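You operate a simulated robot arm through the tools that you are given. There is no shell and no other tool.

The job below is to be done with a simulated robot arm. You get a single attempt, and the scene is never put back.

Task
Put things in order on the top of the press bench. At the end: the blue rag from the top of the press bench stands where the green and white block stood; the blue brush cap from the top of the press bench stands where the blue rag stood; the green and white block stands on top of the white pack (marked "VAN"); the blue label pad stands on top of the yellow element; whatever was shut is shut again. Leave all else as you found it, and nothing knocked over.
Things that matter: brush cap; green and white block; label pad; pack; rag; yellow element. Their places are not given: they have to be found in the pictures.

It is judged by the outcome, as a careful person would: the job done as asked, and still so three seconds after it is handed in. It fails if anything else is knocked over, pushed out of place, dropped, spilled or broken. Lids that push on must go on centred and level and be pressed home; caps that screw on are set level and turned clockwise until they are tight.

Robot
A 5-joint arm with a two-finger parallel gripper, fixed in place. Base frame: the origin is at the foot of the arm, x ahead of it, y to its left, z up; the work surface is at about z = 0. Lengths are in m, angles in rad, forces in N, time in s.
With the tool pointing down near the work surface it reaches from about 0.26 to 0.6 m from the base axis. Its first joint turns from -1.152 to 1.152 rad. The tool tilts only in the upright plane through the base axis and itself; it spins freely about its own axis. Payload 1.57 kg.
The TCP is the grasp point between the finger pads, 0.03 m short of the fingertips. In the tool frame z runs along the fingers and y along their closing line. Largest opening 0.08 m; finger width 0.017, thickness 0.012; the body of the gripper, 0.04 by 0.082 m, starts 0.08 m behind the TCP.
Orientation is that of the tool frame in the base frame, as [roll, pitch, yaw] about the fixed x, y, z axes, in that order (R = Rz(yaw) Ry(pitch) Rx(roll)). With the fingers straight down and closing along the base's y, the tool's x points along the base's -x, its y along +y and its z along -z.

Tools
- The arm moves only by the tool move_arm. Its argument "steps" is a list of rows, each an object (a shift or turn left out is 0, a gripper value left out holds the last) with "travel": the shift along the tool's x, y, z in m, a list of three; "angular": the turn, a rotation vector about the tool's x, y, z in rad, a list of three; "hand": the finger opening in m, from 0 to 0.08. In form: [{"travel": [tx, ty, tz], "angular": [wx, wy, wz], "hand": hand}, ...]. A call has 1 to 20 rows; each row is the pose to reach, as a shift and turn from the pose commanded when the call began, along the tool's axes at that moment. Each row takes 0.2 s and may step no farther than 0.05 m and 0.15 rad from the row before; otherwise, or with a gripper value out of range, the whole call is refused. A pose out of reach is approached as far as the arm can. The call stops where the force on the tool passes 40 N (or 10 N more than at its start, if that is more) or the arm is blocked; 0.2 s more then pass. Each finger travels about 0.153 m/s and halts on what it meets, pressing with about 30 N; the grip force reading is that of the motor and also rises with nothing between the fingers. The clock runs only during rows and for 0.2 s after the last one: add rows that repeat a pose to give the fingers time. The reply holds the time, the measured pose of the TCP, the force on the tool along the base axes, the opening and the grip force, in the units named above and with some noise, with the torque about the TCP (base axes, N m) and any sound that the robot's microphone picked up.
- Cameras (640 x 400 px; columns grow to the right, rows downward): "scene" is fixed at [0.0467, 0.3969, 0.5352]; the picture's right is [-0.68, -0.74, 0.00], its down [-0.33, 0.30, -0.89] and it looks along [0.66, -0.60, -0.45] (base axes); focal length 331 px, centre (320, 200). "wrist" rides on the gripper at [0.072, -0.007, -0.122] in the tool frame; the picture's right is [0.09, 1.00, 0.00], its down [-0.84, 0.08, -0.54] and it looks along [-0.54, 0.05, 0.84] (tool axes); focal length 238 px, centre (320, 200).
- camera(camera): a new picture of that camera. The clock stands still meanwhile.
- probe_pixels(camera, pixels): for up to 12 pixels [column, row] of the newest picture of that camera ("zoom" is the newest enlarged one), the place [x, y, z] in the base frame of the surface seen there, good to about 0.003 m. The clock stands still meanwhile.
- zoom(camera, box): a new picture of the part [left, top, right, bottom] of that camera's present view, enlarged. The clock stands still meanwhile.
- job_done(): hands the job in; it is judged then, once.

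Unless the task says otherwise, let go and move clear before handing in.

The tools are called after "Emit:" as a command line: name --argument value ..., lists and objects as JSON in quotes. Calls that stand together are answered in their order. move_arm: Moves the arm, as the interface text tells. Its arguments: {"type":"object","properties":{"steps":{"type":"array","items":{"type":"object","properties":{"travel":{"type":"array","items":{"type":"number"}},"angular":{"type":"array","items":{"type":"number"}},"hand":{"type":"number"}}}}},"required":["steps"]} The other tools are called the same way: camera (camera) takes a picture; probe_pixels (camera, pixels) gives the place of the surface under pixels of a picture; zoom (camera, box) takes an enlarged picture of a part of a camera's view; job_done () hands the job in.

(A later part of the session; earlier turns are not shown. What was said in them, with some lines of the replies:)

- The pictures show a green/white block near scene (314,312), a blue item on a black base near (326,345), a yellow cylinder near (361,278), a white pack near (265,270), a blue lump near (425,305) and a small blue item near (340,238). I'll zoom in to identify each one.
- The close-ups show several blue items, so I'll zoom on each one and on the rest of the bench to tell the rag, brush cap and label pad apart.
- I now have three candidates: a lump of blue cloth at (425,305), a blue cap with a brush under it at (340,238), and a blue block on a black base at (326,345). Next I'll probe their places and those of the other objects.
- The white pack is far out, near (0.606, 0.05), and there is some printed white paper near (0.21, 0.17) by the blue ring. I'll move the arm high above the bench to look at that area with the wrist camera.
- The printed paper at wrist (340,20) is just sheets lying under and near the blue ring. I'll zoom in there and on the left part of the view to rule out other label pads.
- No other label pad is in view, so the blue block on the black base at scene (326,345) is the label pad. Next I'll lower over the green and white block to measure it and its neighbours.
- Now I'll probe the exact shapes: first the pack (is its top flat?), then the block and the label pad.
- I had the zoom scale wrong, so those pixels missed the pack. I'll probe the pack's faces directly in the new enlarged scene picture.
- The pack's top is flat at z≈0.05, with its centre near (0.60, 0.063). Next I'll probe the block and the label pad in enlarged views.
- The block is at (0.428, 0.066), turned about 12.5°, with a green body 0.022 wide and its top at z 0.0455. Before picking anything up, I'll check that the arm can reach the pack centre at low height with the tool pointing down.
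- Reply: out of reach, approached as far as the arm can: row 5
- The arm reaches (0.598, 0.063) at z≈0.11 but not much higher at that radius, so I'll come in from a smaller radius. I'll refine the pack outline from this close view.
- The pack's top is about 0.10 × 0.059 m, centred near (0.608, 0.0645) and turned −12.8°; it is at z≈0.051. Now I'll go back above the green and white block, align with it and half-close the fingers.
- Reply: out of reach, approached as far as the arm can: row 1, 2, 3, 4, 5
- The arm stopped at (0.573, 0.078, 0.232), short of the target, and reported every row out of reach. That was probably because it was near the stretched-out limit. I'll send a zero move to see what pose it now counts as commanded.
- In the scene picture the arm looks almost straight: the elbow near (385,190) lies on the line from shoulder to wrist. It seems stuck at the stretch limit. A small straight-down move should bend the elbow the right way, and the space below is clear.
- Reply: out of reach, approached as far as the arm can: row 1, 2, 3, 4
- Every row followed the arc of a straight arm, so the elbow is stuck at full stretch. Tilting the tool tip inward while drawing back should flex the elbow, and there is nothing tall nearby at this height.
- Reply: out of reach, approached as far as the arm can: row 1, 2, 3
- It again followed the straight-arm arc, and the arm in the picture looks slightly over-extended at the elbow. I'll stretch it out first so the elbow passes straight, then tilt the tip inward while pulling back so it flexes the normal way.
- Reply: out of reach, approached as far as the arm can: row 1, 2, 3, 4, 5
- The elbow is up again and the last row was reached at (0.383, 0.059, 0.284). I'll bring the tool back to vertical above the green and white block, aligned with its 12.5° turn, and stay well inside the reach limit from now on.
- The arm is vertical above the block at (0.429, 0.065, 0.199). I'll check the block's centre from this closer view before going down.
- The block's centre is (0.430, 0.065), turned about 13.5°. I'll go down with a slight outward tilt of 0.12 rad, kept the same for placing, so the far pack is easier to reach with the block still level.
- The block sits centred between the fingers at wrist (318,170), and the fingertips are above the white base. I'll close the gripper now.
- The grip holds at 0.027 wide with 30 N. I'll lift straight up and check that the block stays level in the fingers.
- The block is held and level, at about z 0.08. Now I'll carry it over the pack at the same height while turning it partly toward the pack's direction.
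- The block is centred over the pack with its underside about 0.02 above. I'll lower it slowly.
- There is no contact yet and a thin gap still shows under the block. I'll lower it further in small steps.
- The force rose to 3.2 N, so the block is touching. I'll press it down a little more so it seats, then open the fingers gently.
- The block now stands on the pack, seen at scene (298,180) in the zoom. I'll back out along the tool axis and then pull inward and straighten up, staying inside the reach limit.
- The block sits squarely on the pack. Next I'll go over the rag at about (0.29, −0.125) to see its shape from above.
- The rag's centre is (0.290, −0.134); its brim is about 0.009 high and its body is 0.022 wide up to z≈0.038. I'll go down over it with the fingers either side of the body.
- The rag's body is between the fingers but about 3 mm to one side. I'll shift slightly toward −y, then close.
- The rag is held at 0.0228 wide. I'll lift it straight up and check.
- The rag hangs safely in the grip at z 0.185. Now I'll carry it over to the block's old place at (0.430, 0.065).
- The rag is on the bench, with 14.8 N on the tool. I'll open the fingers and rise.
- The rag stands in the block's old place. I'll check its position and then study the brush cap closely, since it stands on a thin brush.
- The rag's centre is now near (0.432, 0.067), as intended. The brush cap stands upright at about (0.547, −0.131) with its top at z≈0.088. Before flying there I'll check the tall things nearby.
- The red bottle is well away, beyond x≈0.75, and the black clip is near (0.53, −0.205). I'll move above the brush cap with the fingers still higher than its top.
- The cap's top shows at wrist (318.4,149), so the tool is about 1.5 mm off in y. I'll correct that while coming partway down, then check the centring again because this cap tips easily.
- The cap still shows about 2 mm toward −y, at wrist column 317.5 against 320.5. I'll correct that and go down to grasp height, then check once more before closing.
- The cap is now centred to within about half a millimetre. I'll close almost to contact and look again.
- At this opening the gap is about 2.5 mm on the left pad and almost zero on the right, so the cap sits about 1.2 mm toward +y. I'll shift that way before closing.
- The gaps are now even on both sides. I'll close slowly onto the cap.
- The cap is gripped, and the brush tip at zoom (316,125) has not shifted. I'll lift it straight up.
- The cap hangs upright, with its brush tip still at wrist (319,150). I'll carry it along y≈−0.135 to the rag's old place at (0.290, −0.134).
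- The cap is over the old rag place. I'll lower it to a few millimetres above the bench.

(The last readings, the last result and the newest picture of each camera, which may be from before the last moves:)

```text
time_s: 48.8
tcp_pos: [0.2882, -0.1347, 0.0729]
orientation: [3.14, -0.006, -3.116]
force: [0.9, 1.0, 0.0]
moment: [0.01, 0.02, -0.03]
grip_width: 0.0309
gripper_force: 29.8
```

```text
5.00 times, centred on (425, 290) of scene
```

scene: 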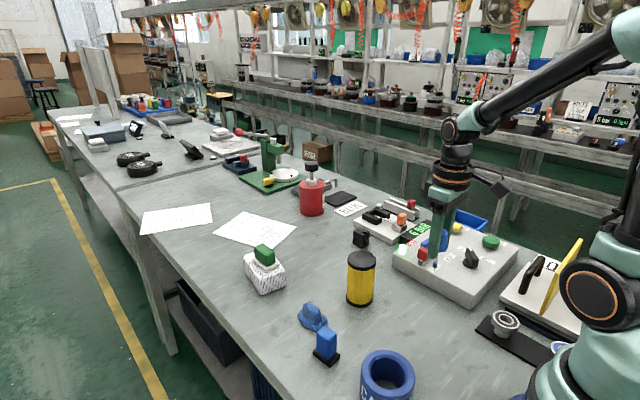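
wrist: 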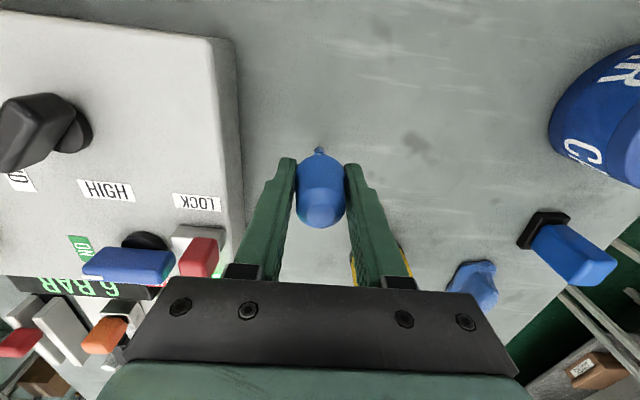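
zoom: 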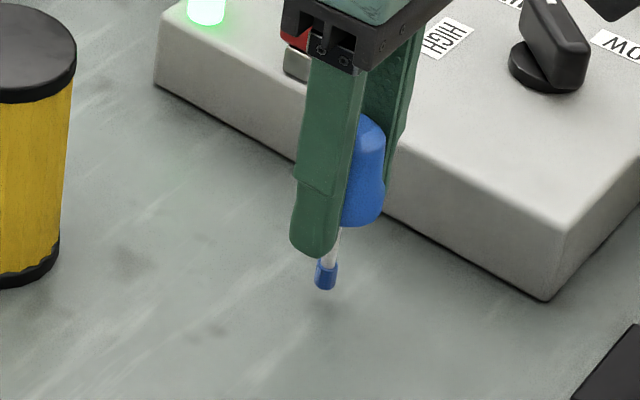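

Emit:
probe_pixels --camera "zoom" --pixels '[[326, 275], [325, 285], [321, 308], [372, 130], [370, 200]]'

Emit:
move_arm --steps '[{"travel": [0, 0, 0.0015]}, {"travel": [0, 0, 0.003]}, {"travel": [0, 0, 0.0045]}, {"travel": [0, 0, 0.0045]}]'

Emit:
zoom --camera "scene" --box '[395, 260, 455, 330]'

```text
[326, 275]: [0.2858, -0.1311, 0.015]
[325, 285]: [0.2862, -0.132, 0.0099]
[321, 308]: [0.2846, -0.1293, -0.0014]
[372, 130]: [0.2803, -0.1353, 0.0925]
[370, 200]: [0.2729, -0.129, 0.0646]
```

```text
time_s: 49.8
tcp_pos: [0.2888, -0.1336, 0.0689]
orientation: [3.137, -0.007, -3.117]
force: [-0.4, -0.3, -0.5]
moment: [0.0, 0.02, 0.01]
grip_width: 0.0306
gripper_force: 30.0
```

```text
5.71 times, centred on (425, 295) of scene
```

zoom: 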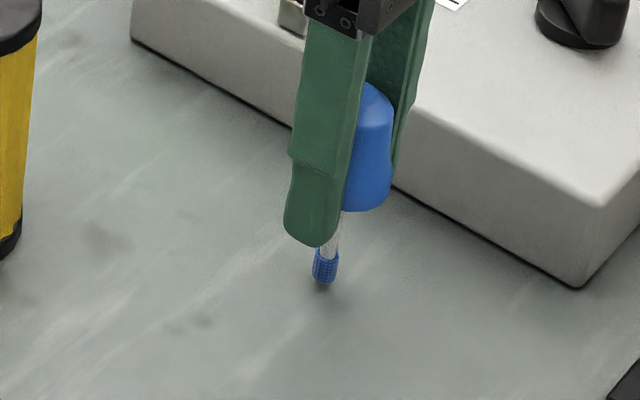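

Emit:
move_arm --steps '[{"travel": [0, 0, 0.0007]}, {"travel": [0, 0, 0.0014]}, {"travel": [0, 0, 0.0014]}]'

Emit:
move_arm --steps '[{"travel": [0, 0, 0.0004]}, {"travel": [0, 0, 0.0007]}, {"travel": [0, 0, 0.0007]}]'

Emit:
zoom --camera "scene" --box '[395, 260, 455, 330]'

```text
time_s: 50.6
tcp_pos: [0.2878, -0.1334, 0.0677]
orientation: [3.136, -0.007, -3.115]
force: [-0.4, 0.1, 0.4]
moment: [0.01, 0.01, 0.02]
grip_width: 0.0305
gripper_force: 30.6
```

```text
time_s: 51.4
tcp_pos: [0.2884, -0.1352, 0.0669]
orientation: [3.138, -0.008, -3.119]
force: [0.3, 0.1, -0.3]
moment: [-0.02, 0.0, 0.03]
grip_width: 0.0304
gripper_force: 30.1
```

```text
5.71 times, centred on (425, 295) of scene
```

zoom: 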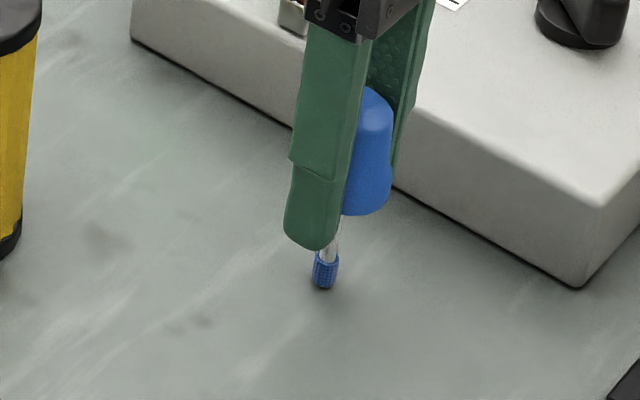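

Emit:
move_arm --steps '[{"travel": [0, 0, 0.0004]}, {"travel": [0, 0, 0.0007]}, {"travel": [0, 0, 0.0007]}]'

Emit:
zoom --camera "scene" --box '[405, 285, 445, 320]'

```text
time_s: 52.2
tcp_pos: [0.2892, -0.1341, 0.066]
orientation: [3.137, -0.008, -3.118]
force: [-0.1, -0.1, -0.3]
moment: [-0.03, 0.05, 0.0]
grip_width: 0.0305
gripper_force: 30.3
```

```text
11.43 times, centred on (425, 302) of scene
```

zoom: 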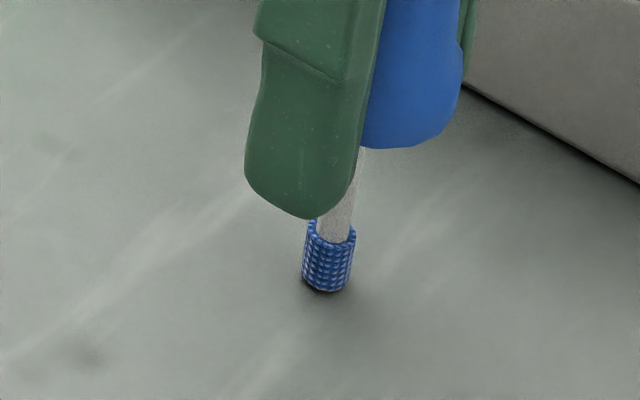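

Emit:
move_arm --steps '[{"travel": [0, 0, 0.0003]}, {"travel": [0, 0, 0.0006]}, {"travel": [0, 0, 0.0006]}]'

Emit:
zoom --camera "scene" --box '[405, 285, 445, 320]'

```text
time_s: 53.0
tcp_pos: [0.2877, -0.1339, 0.0655]
orientation: [3.138, -0.007, -3.117]
force: [-0.5, -0.9, 1.9]
moment: [0.01, 0.0, 0.01]
grip_width: 0.0305
gripper_force: 29.7
```

```text
11.43 times, centred on (425, 302) of scene
```

zoom: 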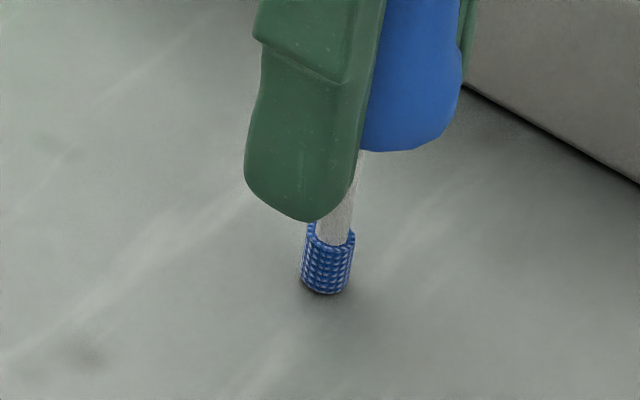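

Emit:
move_arm --steps '[{"travel": [0, 0, 0.0003]}, {"travel": [0, 0, 0.0003]}]'

Emit:
zoom --camera "scene" --box '[395, 260, 455, 330]'

Emit:
zoom --camera "wrist" --box '[280, 125, 360, 235]'

```text
time_s: 53.6
tcp_pos: [0.2891, -0.134, 0.0662]
orientation: [3.137, -0.006, -3.117]
force: [-0.9, 0.3, 8.8]
moment: [0.04, 0.05, -0.04]
grip_width: 0.0302
gripper_force: 29.8
```

```text
5.71 times, centred on (425, 295) of scene
```

zoom: 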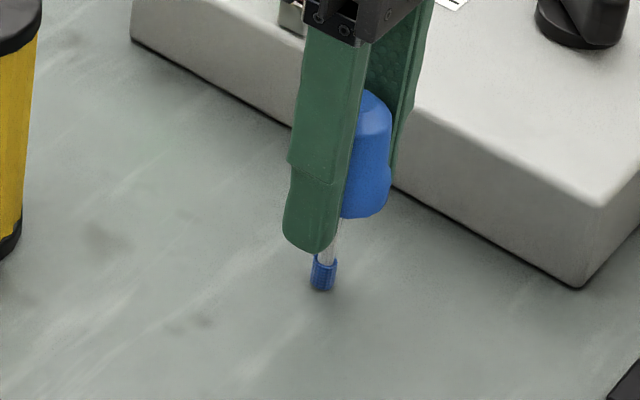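

```text
3.64 times, centred on (320, 180) of wrist
```

zoom: 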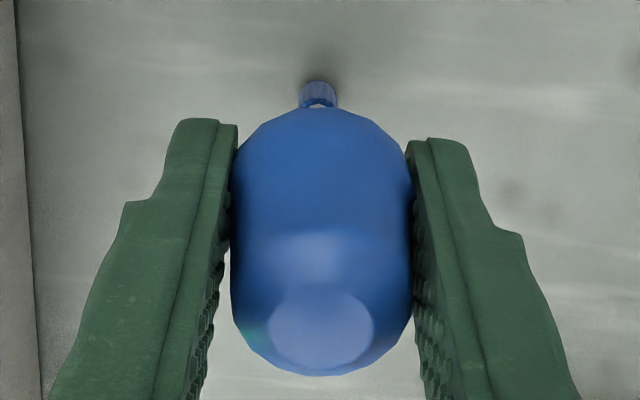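

The brush tip is on the bench, with 8.8 N on the tool. I'll ease the press slightly and then open slowly so the cap is left standing.

Emit:
move_arm --steps '[{"travel": [0, 0, -0.0003]}, {"travel": [0, 0, -0.0003], "hand": 0.031}, {"travel": [0, 0, -0.0003], "hand": 0.033}, {"travel": [0, 0, -0.0003], "hand": 0.036}, {"travel": [0, 0, -0.0003], "hand": 0.04}, {"travel": [0, 0, -0.0003], "hand": 0.046}, {"travel": [0, 0, -0.0003], "hand": 0.052}, {"travel": [0, 0, -0.0003], "hand": 0.052}]'

Emit:
zoom --camera "wrist" --box '[260, 110, 380, 240]'

Emit:
zoom --camera "scene" --box '[395, 260, 455, 330]'

```text
time_s: 55.4
tcp_pos: [0.2878, -0.133, 0.065]
orientation: [3.137, -0.007, -3.117]
force: [0.0, -1.4, -0.3]
moment: [-0.02, 0.03, 0.04]
grip_width: 0.052
gripper_force: 0.0
```

```text
3.08 times, centred on (320, 175) of wrist
```

zoom: 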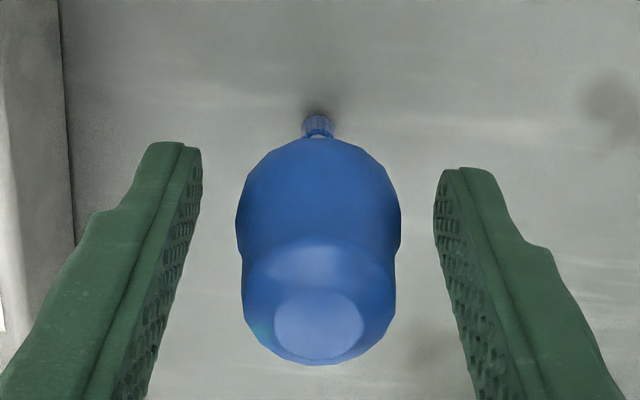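

```text
5.71 times, centred on (425, 295) of scene
```

zoom: 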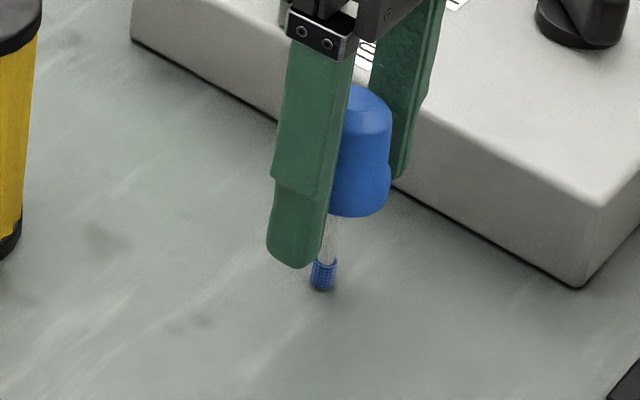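

The cap stands free between the open fingers. I'll wait a moment to be sure it stays, then rise straight up.

Emit:
move_arm --steps '[{"travel": [0, 0, 0]}, {"travel": [0, 0, 0]}, {"travel": [0, 0, 0]}, {"travel": [0, 0, 0]}, {"travel": [0, 0, 0]}]'

Emit:
zoom --camera "wrist" --box '[260, 110, 380, 240]'

```text
time_s: 56.6
tcp_pos: [0.288, -0.1335, 0.0656]
orientation: [3.138, -0.009, -3.117]
force: [-0.9, -0.8, 0.0]
moment: [0.03, 0.0, -0.02]
grip_width: 0.0522
gripper_force: 0.0
```

```text
3.08 times, centred on (320, 175) of wrist
```

zoom: 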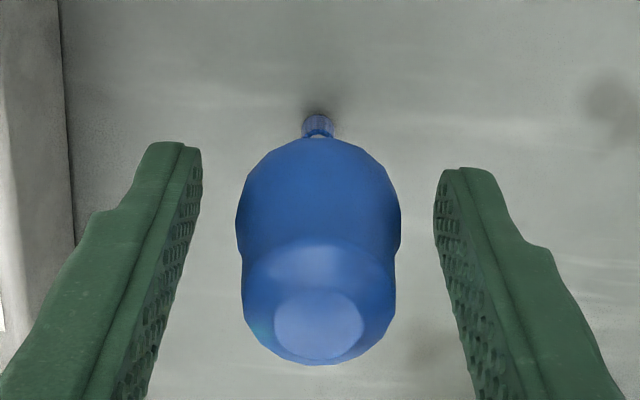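

Emit:
move_arm --steps '[{"travel": [0, 0, -0.01]}, {"travel": [0, 0, -0.025]}, {"travel": [0, 0, -0.045]}, {"travel": [0, 0, -0.075]}, {"travel": [0, 0, -0.11]}, {"travel": [0, 0, -0.14]}, {"travel": [0, 0, -0.14]}]'

Emit:
camera --camera "wrist"

Emit:
camera --camera "scene"

Emit:
zoom --camera "scene" --box '[395, 260, 455, 330]'

```text
time_s: 58.2
tcp_pos: [0.2881, -0.1354, 0.2058]
orientation: [3.138, -0.008, -3.116]
force: [-0.1, -0.5, -0.1]
moment: [-0.02, -0.01, -0.03]
grip_width: 0.052
gripper_force: 0.0
```

```text
taken
```

wrist: 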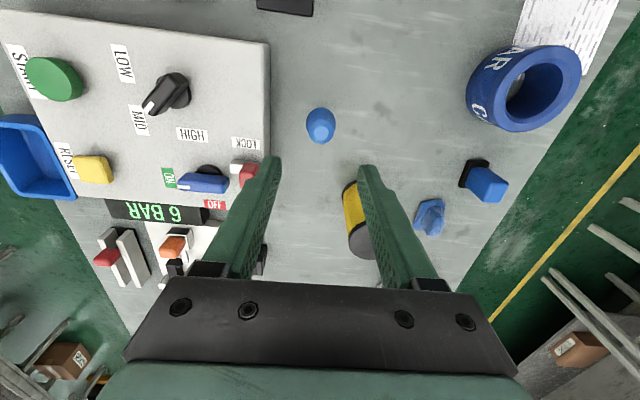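

```text
taken
```

scene: 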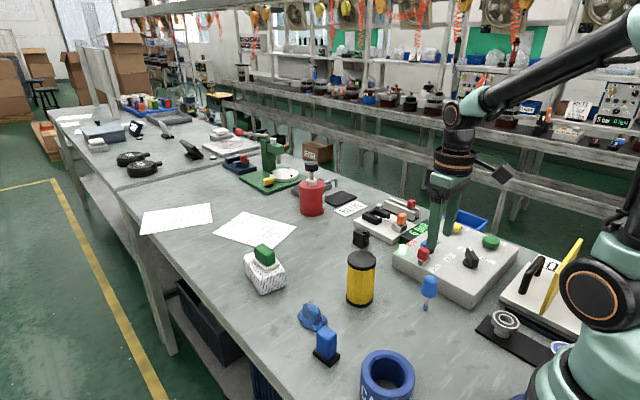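

```text
5.71 times, centred on (425, 295) of scene
```

zoom: 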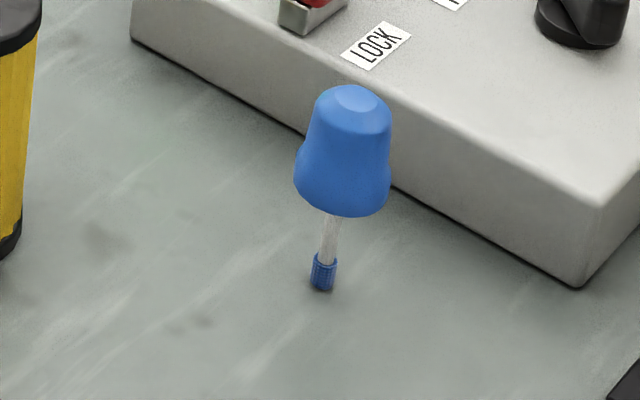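

The brush cap stands upright where the rag was, at scene (428,293). The label pad is next, so I'll go above it at about (0.345, 0.10).

Emit:
move_arm --steps '[{"travel": [-0.01, 0.039, 0]}, {"travel": [-0.02, 0.078, 0]}, {"travel": [-0.0305, 0.117, 0]}, {"travel": [-0.0407, 0.156, 0]}, {"travel": [-0.0508, 0.195, 0]}, {"travel": [-0.061, 0.2335, 0]}, {"travel": [-0.061, 0.2335, 0]}]'

Emit:
camera --camera "wrist"

Emit:
camera --camera "scene"

```text
time_s: 59.8
tcp_pos: [0.3444, 0.1002, 0.2075]
orientation: [-3.141, 0.001, -3.118]
force: [-0.9, -0.6, 0.0]
moment: [0.06, 0.0, -0.03]
grip_width: 0.0518
gripper_force: 0.1
```

```text
taken
```

wrist: 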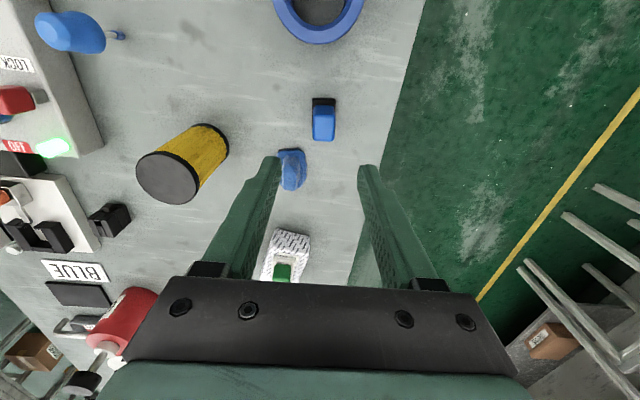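

```text
taken
```

scene: 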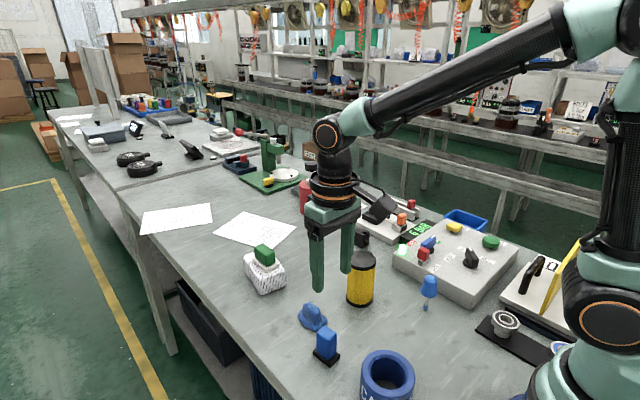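

Emit:
zoom --camera "wrist" --box '[270, 70, 380, 170]'

Emit:
zoom --camera "scene" --box '[290, 310, 370, 375]'

Emit:
probe_pixels --camera "wrist" --pixels '[[314, 100], [334, 100], [315, 108], [333, 108], [314, 136], [333, 137], [324, 122], [314, 114], [312, 133], [290, 170]]'

```text
4.00 times, centred on (325, 120) of wrist
```

zoom: 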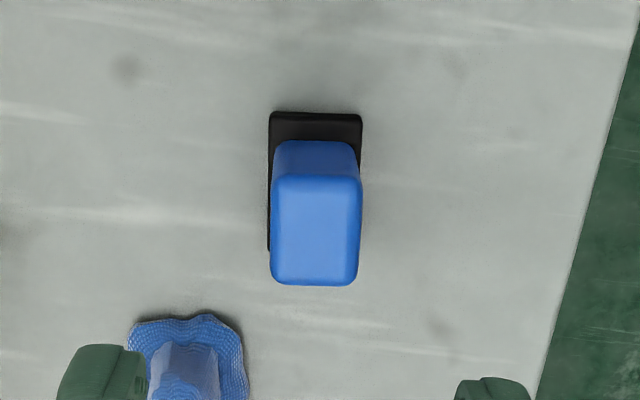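

```text
6.15 times, centred on (330, 342) of scene
```

zoom: 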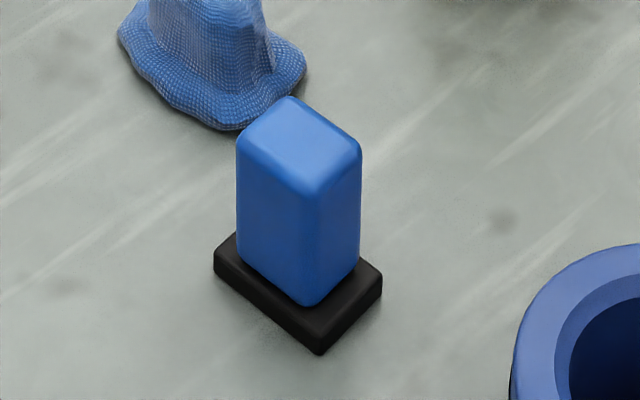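

```text
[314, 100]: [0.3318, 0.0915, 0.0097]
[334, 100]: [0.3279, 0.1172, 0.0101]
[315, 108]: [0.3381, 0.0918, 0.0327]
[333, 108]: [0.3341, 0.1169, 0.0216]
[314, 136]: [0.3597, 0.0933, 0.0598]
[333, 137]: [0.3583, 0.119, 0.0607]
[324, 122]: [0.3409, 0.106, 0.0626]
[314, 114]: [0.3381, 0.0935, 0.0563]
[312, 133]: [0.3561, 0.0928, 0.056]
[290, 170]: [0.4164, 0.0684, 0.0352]
```

The label pad's blue body is about 0.0255 wide, centred near (0.348, 0.105) and turned about 5°; its top is at z≈0.062 and the black base is 0.01 high. I'll align and come down to just above it.

Emit:
move_arm --steps '[{"travel": [-0.0034, 0.0047, 0.02], "angular": [0, 0, -0.065], "hand": 0.052}, {"travel": [-0.0034, 0.0047, 0.05], "angular": [0, 0, -0.065]}, {"travel": [-0.0034, 0.0047, 0.08], "angular": [0, 0, -0.065]}, {"travel": [-0.0034, 0.0047, 0.105], "angular": [0, 0, -0.065]}, {"travel": [-0.0034, 0.0047, 0.105], "angular": [0, 0, -0.065]}]'

Emit:
zoom --camera "wrist" --box '[260, 90, 380, 220]'

Emit:
zoom --camera "scene" --box '[280, 270, 380, 375]'

```text
time_s: 61.0
tcp_pos: [0.3451, 0.1042, 0.1026]
orientation: [-3.14, 0.001, -3.052]
force: [1.2, 0.5, -0.2]
moment: [0.04, 0.01, 0.01]
grip_width: 0.052
gripper_force: 0.1
```

```text
3.08 times, centred on (320, 155) of wrist
```

zoom: 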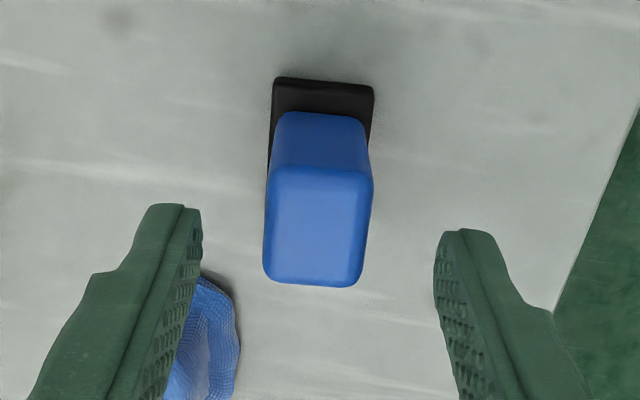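

```text
3.81 times, centred on (330, 322) of scene
```

zoom: 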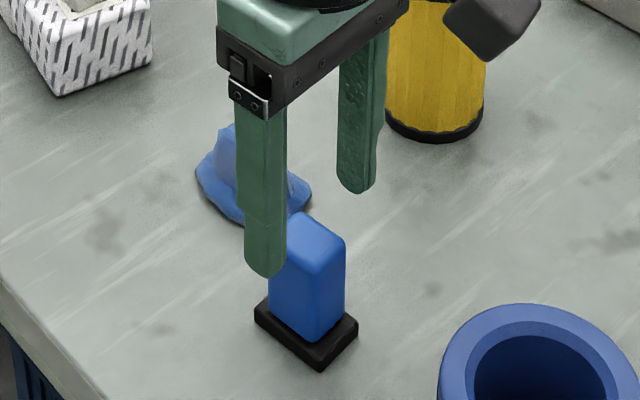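

The pad is centred between the fingers, with its top at zoom (317,230). I'll go down the rest of the way and close.

Emit:
move_arm --steps '[{"travel": [0, 0, 0.02]}, {"travel": [0, 0, 0.038]}, {"travel": [0, 0, 0.05]}, {"travel": [0, 0, 0.054]}, {"travel": [0, 0, 0.054]}]'

Emit:
zoom --camera "wrist" --box '[260, 90, 380, 220]'

Emit:
zoom --camera "scene" --box '[280, 270, 380, 375]'

```text
time_s: 62.2
tcp_pos: [0.3464, 0.1065, 0.0496]
orientation: [3.142, 0.004, -3.052]
force: [-0.2, 0.4, 0.1]
moment: [0.0, -0.02, -0.02]
grip_width: 0.0519
gripper_force: 0.1
```

```text
3.08 times, centred on (320, 155) of wrist
```

zoom: 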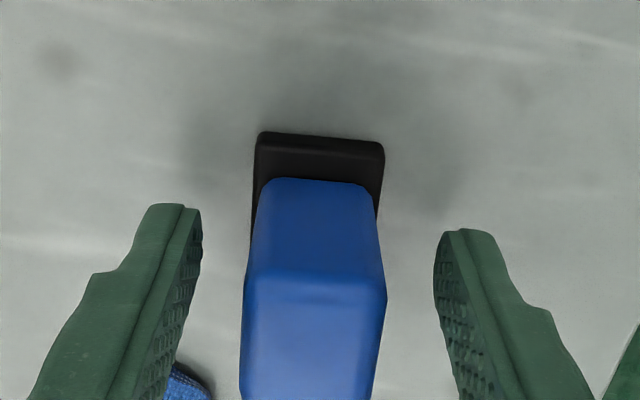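

```text
3.81 times, centred on (330, 322) of scene
```

zoom: 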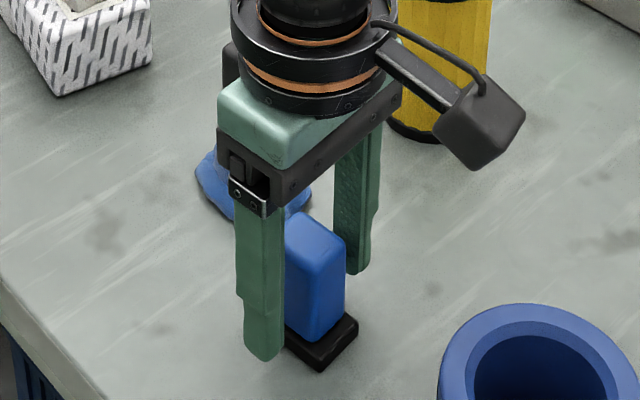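

Emit:
move_arm --steps '[{"travel": [0, 0, 0], "hand": 0.04}, {"travel": [0, 0, 0], "hand": 0.03}, {"travel": [0, 0, 0], "hand": 0.022}, {"travel": [0, 0, 0], "hand": 0.012}, {"travel": [0, 0, 0], "hand": 0.012}]'

Emit:
zoom --camera "wrist" --box '[260, 90, 380, 220]'

Emit:
zoom --camera "scene" --box '[280, 270, 380, 375]'

```text
time_s: 63.4
tcp_pos: [0.3464, 0.1058, 0.0502]
orientation: [-3.142, 0.003, -3.053]
force: [0.8, 0.3, 1.5]
moment: [-0.02, 0.01, 0.01]
grip_width: 0.0255
gripper_force: 29.8
```

```text
3.08 times, centred on (320, 155) of wrist
```

zoom: 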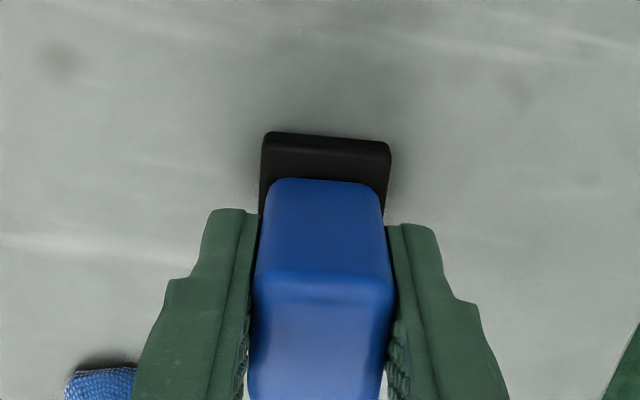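

```text
3.81 times, centred on (330, 322) of scene
```

zoom: 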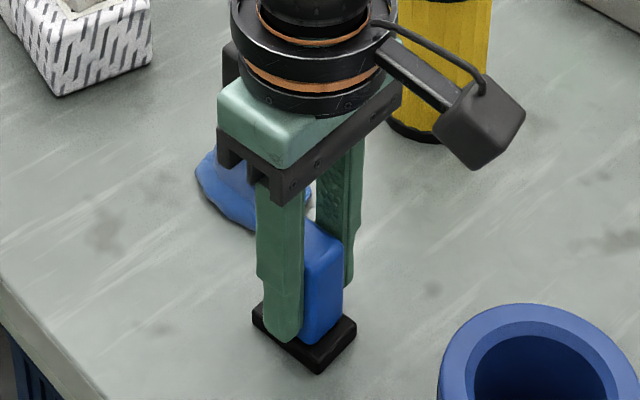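

The pad is gripped at 0.0255 wide. I'll lift it clear and, in the same picture, measure the yellow element's top.

Emit:
move_arm --steps '[{"travel": [0, 0, -0.01]}, {"travel": [0, 0, -0.035]}, {"travel": [0, 0, -0.07]}, {"travel": [0, 0, -0.105]}, {"travel": [0, 0, -0.14]}, {"travel": [0, 0, -0.155]}, {"travel": [0, 0, -0.155]}]'

Emit:
camera --camera "wrist"

Emit:
camera --camera "scene"

Emit:
zoom --camera "scene" --box '[335, 240, 387, 275]'

```text
time_s: 65.0
tcp_pos: [0.3461, 0.1046, 0.206]
orientation: [-3.141, 0.001, -3.051]
force: [-0.3, -0.6, -0.9]
moment: [0.0, 0.01, -0.03]
grip_width: 0.0257
gripper_force: 30.3
```

```text
taken
```

wrist: 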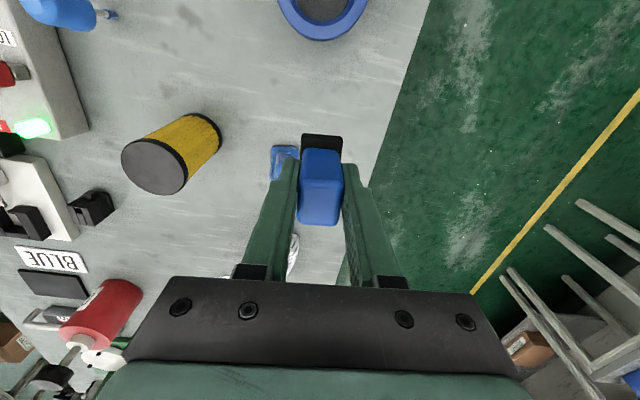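

```text
taken
```

scene: 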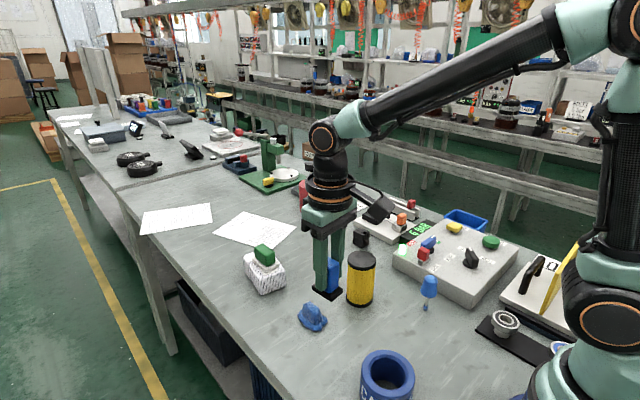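

```text
11.43 times, centred on (361, 258) of scene
```

zoom: 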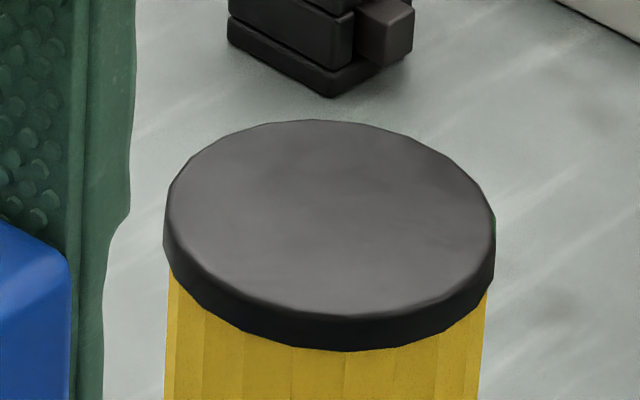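

Emit:
probe_pixels --camera "zoom" --pixels '[[330, 214], [172, 205], [488, 215], [320, 126], [330, 308], [230, 145], [440, 160], [215, 280], [450, 285]]'

Emit:
probe_pixels --camera "wrist" --pixels '[[154, 166], [125, 155], [184, 178], [150, 142], [160, 191]]'

```text
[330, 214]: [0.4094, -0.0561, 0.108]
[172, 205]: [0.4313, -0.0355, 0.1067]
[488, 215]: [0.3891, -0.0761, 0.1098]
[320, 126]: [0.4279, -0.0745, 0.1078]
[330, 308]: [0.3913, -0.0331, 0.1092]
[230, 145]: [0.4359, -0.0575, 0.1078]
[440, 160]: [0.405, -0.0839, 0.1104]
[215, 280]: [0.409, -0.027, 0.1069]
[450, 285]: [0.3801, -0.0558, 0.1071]
```

```text
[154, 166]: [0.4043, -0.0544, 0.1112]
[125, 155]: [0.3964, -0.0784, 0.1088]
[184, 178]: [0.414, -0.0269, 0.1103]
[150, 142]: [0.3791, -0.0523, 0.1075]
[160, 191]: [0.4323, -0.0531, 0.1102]
```

The yellow element's top is at z≈0.1085, centred near (0.408, −0.055), with a radius of about 0.029. I'll carry the pad over it with plenty of height.

Emit:
move_arm --steps '[{"travel": [-0.0094, -0.0329, 0]}, {"travel": [-0.0189, -0.0658, 0]}, {"travel": [-0.0283, -0.0987, 0]}, {"travel": [-0.0378, -0.1316, 0]}, {"travel": [-0.0472, -0.1645, 0]}, {"travel": [-0.0472, -0.1645, 0]}]'

Emit:
camera --camera "wrist"

Emit:
camera --camera "scene"

Emit:
zoom --camera "scene" --box '[320, 200, 400, 310]'

```text
time_s: 66.4
tcp_pos: [0.4094, -0.0562, 0.2034]
orientation: [3.141, -0.004, -3.051]
force: [-0.9, 0.1, -1.3]
moment: [0.0, 0.03, 0.0]
grip_width: 0.0254
gripper_force: 29.5
```

```text
taken
```

wrist: 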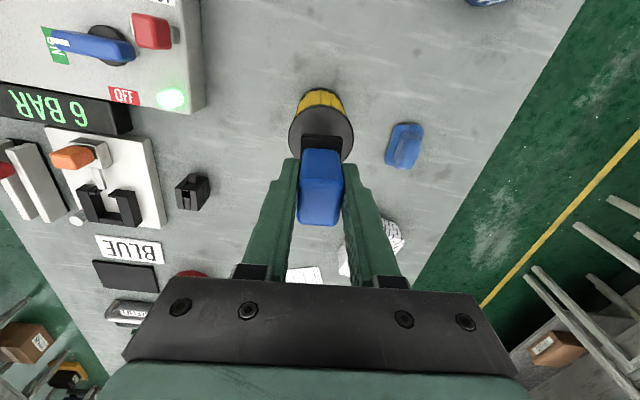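

```text
taken
```

scene: 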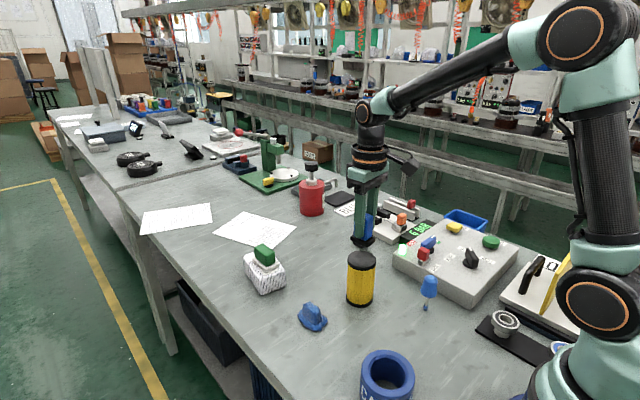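

```text
3.64 times, centred on (360, 255) of scene
```

zoom: 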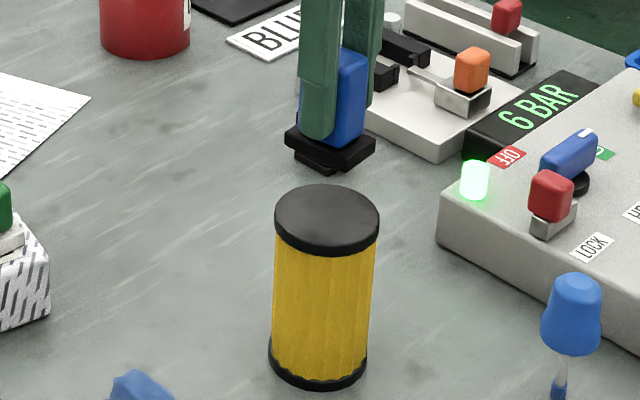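

Seen from the wrist, the disc's centre is about 1.5 mm inward and 1 mm toward +y of the tool axis. I'll apply that while lowering to just above the yellow element.

Emit:
move_arm --steps '[{"travel": [0.0013, 0.001, 0.012]}, {"travel": [0.0013, 0.001, 0.025]}, {"travel": [0.0013, 0.001, 0.035]}, {"travel": [0.0013, 0.001, 0.039]}, {"travel": [0.0013, 0.001, 0.039]}]'

Emit:
zoom --camera "wrist" --box '[260, 80, 380, 220]'

Emit:
zoom --camera "scene" --box '[330, 220, 390, 290]'

```text
time_s: 67.6
tcp_pos: [0.4072, -0.0539, 0.1631]
orientation: [3.141, -0.005, -3.051]
force: [-0.8, -0.1, -0.2]
moment: [-0.02, 0.01, 0.0]
grip_width: 0.0256
gripper_force: 29.7
```

```text
2.86 times, centred on (320, 150) of wrist
```

zoom: 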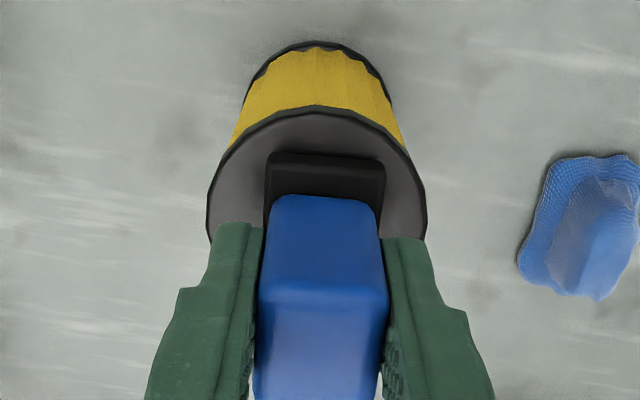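

```text
5.71 times, centred on (360, 255) of scene
```

zoom: 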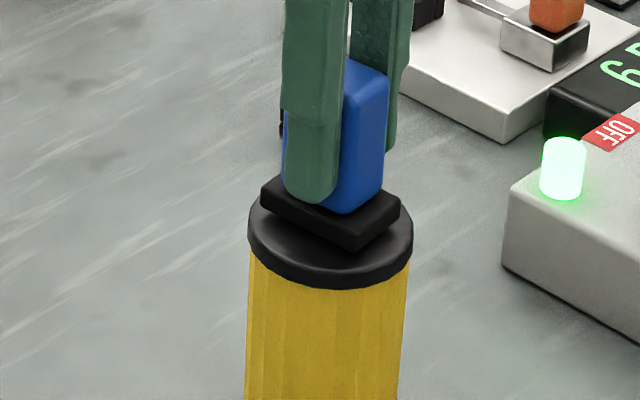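

The pad's black base is over the disc, about 1.5 mm too far inward. I'll correct that and lower the last millimetres slowly.

Emit:
move_arm --steps '[{"travel": [-0.0013, -0.0003, 0.001]}, {"travel": [-0.0013, -0.0003, 0.002]}, {"travel": [-0.0013, -0.0003, 0.003]}, {"travel": [-0.0013, -0.0003, 0.003]}]'

Emit:
zoom --camera "scene" --box '[340, 235, 385, 275]'

```text
time_s: 68.6
tcp_pos: [0.4092, -0.0548, 0.1599]
orientation: [-3.141, -0.003, -3.051]
force: [-0.1, -1.4, -1.5]
moment: [-0.01, 0.01, 0.01]
grip_width: 0.0255
gripper_force: 29.9
```

```text
10.00 times, centred on (362, 255) of scene
```

zoom: 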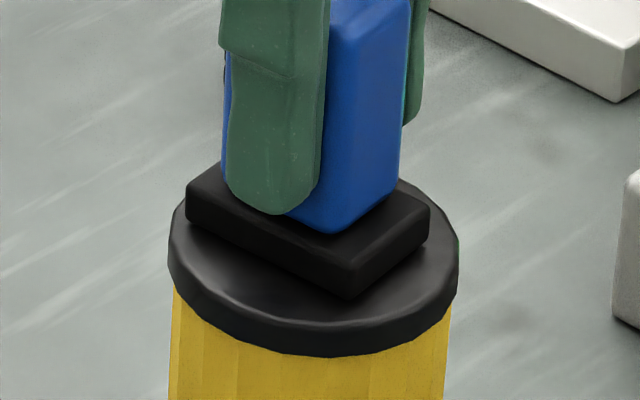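

Emit:
move_arm --steps '[{"travel": [0, 0, 0.0005]}, {"travel": [0, 0, 0.001]}, {"travel": [0, 0, 0.001]}]'

Emit:
move_arm --steps '[{"travel": [0, 0, 0.0004]}, {"travel": [0, 0, 0.0007]}, {"travel": [0, 0, 0.0007]}]'

Emit:
zoom --camera "scene" --box '[340, 235, 385, 275]'

```text
time_s: 69.4
tcp_pos: [0.4097, -0.0553, 0.1592]
orientation: [-3.141, -0.004, -3.05]
force: [-0.6, -0.4, 3.7]
moment: [-0.01, -0.1, 0.01]
grip_width: 0.0255
gripper_force: 29.5
```

```text
time_s: 70.2
tcp_pos: [0.4095, -0.0544, 0.1609]
orientation: [-3.142, -0.001, -3.05]
force: [-2.4, -0.8, 17.3]
moment: [0.02, 0.01, -0.01]
grip_width: 0.0254
gripper_force: 29.8
```

```text
10.00 times, centred on (362, 255) of scene
```

zoom: 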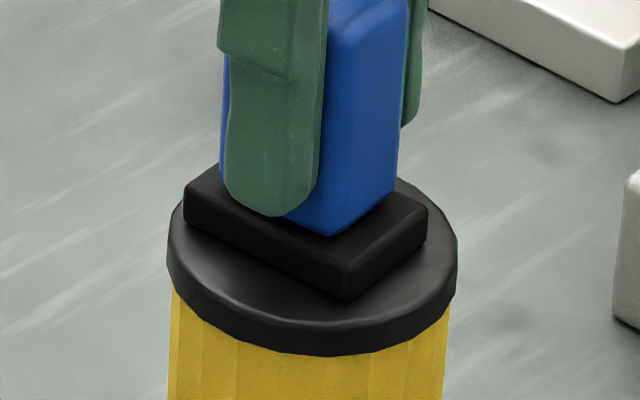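

The pad is resting on the yellow element, with 17 N on the tool. I'll ease off the press and open the fingers.

Emit:
move_arm --steps '[{"travel": [0, 0, -0.0006]}, {"travel": [0, 0, -0.0006], "hand": 0.027}, {"travel": [0, 0, -0.0006], "hand": 0.03}, {"travel": [0, 0, -0.0006], "hand": 0.036}, {"travel": [0, 0, -0.0006], "hand": 0.044}, {"travel": [0, 0, -0.0006], "hand": 0.05}, {"travel": [0, 0, -0.0006], "hand": 0.05}]'

Emit:
zoom --camera "wrist" --box '[260, 80, 380, 220]'

Emit:
zoom --camera "scene" --box '[330, 220, 390, 310]'

```text
time_s: 71.8
tcp_pos: [0.4087, -0.0546, 0.1595]
orientation: [-3.141, -0.003, -3.05]
force: [-0.8, 0.1, -0.2]
moment: [0.0, -0.03, 0.02]
grip_width: 0.05
gripper_force: 0.1
```

```text
2.86 times, centred on (320, 150) of wrist
```

zoom: 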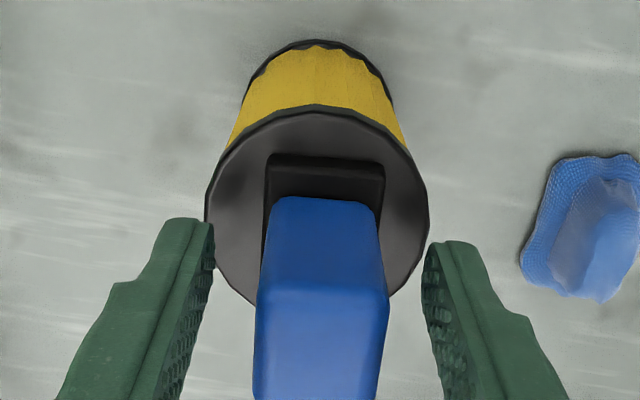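

```text
4.44 times, centred on (360, 265) of scene
```

zoom: 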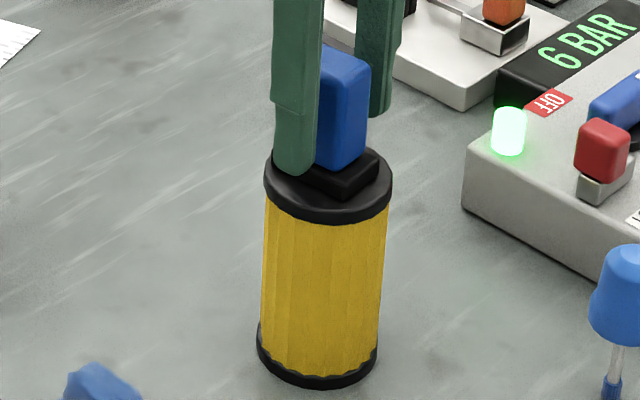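

The pad is released and centred on the disc. I'll rise straight up clear of it and check the whole scene.

Emit:
move_arm --steps '[{"travel": [0, 0, -0.01]}, {"travel": [0, 0, -0.025]}, {"travel": [0, 0, -0.045]}, {"travel": [0, 0, -0.07]}, {"travel": [0, 0, -0.1]}, {"travel": [0, 0, -0.12]}, {"travel": [0, 0, -0.12]}]'

Emit:
camera --camera "wrist"

Emit:
camera --camera "scene"

Emit:
zoom --camera "scene" --box '[230, 210, 450, 400]'

```text
time_s: 73.4
tcp_pos: [0.4088, -0.0572, 0.2788]
orientation: [3.139, -0.003, -3.05]
force: [-0.3, 0.5, -1.1]
moment: [0.01, -0.01, 0.02]
grip_width: 0.0502
gripper_force: 0.0
```

```text
taken
```

wrist: 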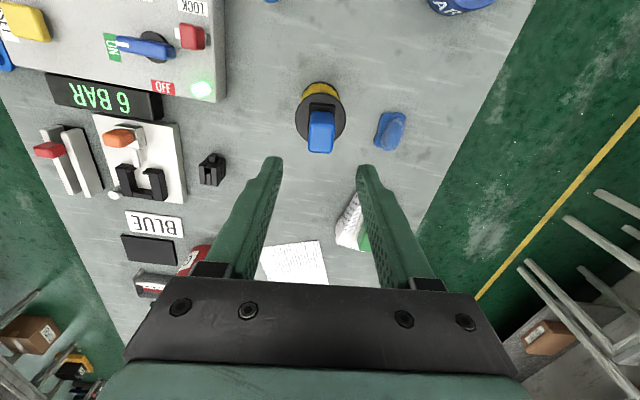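

```text
taken
```

scene: 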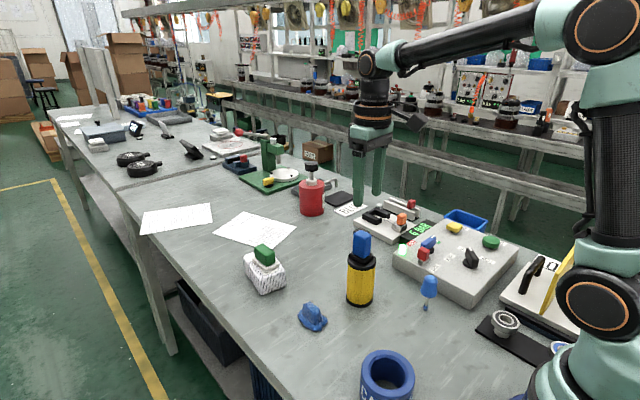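

```text
2.11 times, centred on (340, 305) of scene
```

zoom: 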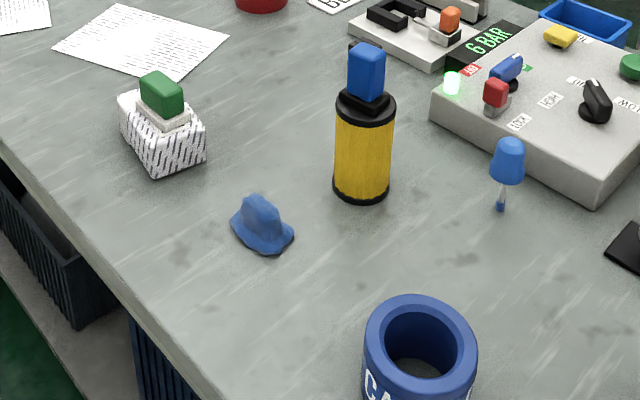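

All five items are in place: block on the pack (zoom 163,95), pad on the yellow element (365,75), rag at (262,225) and cap upright at (505,165). I'll move the arm clear to roughly its starting pose and look again.

Emit:
move_arm --steps '[{"travel": [0.0, 0.0, -0.03]}, {"travel": [0.0185, -0.0194, -0.05]}, {"travel": [0.037, -0.0387, -0.065]}, {"travel": [0.0556, -0.0581, -0.069]}, {"travel": [0.0556, -0.0581, -0.069]}, {"travel": [0.0556, -0.0581, -0.069]}, {"travel": [0.0556, -0.0581, -0.069]}, {"travel": [0.0556, -0.0581, -0.069]}]'

Emit:
camera --camera "scene"

Emit:
camera --camera "wrist"

Emit:
zoom --camera "scene" --box '[230, 210, 450, 340]'

```text
time_s: 75.2
tcp_pos: [0.3586, -0.1199, 0.3469]
orientation: [3.139, -0.005, -3.051]
force: [0.6, 0.2, -0.8]
moment: [0.0, 0.03, 0.03]
grip_width: 0.0499
gripper_force: 0.0
```

```text
taken
```

scene: 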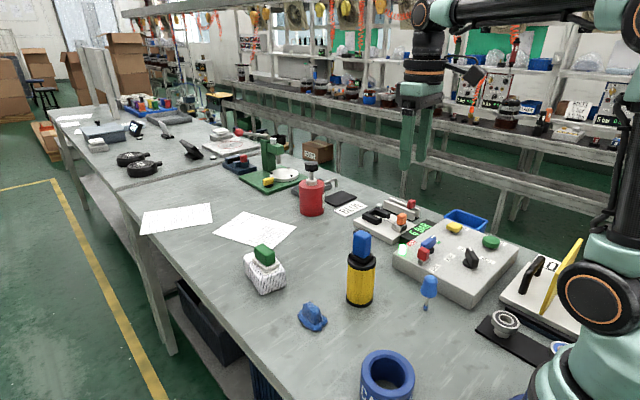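

```text
taken
```

wrist: 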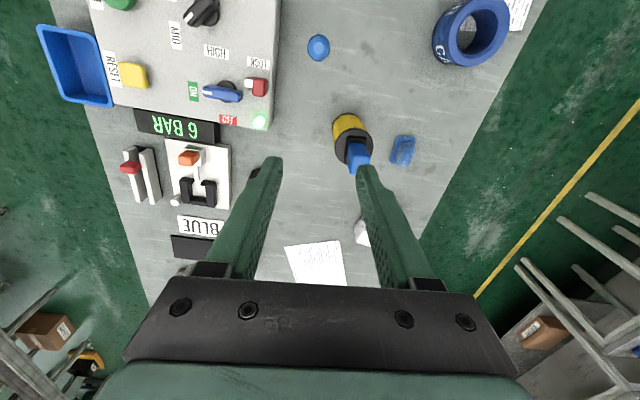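

```text
2.91 times, centred on (340, 275) of scene
```

zoom: 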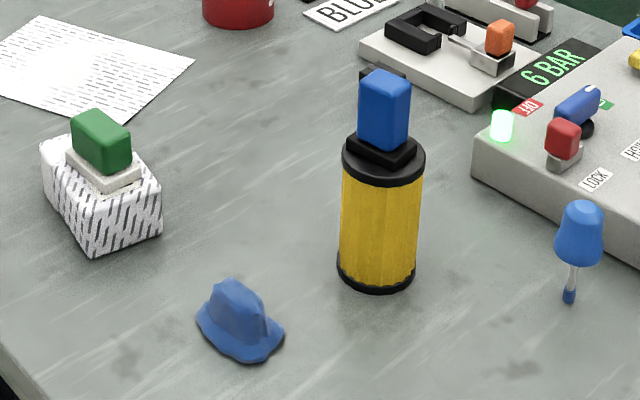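

After waiting, nothing has moved:
- The block is on the VAN pack.
- The pad is on the yellow element.
- The rag and cap stand upright in their new places.
- Nothing else was disturbed, and nothing that was shut had been opened.

The arm is clear, so I'm handing the job in.

Emit:
job_done

```text
The job is handed in.
```

The job is handed in, and the last pictures showed all four moves done and nothing else knocked over or moved.

- **Green and white block:** it stands on top of the "VAN" pack. It is about 1 cm nearer the arm than the pack's centre and not quite lined up with it, but fully supported.
- **Blue label pad:** it stands on top of the yellow element, within a few millimetres of the centre. No item is labelled as the pad, so I took it to be the blue block on the black base.
- **Blue rag:** it stands where the green and white block stood, within about 3 mm.
- **Blue brush cap:** it stands upright on its brush where the rag stood, also within about 3 mm.

Nothing that was shut had to be opened. Early on, the arm locked at full stretch while I was testing its reach to the pack. I freed it before picking anything up, and it touched nothing.
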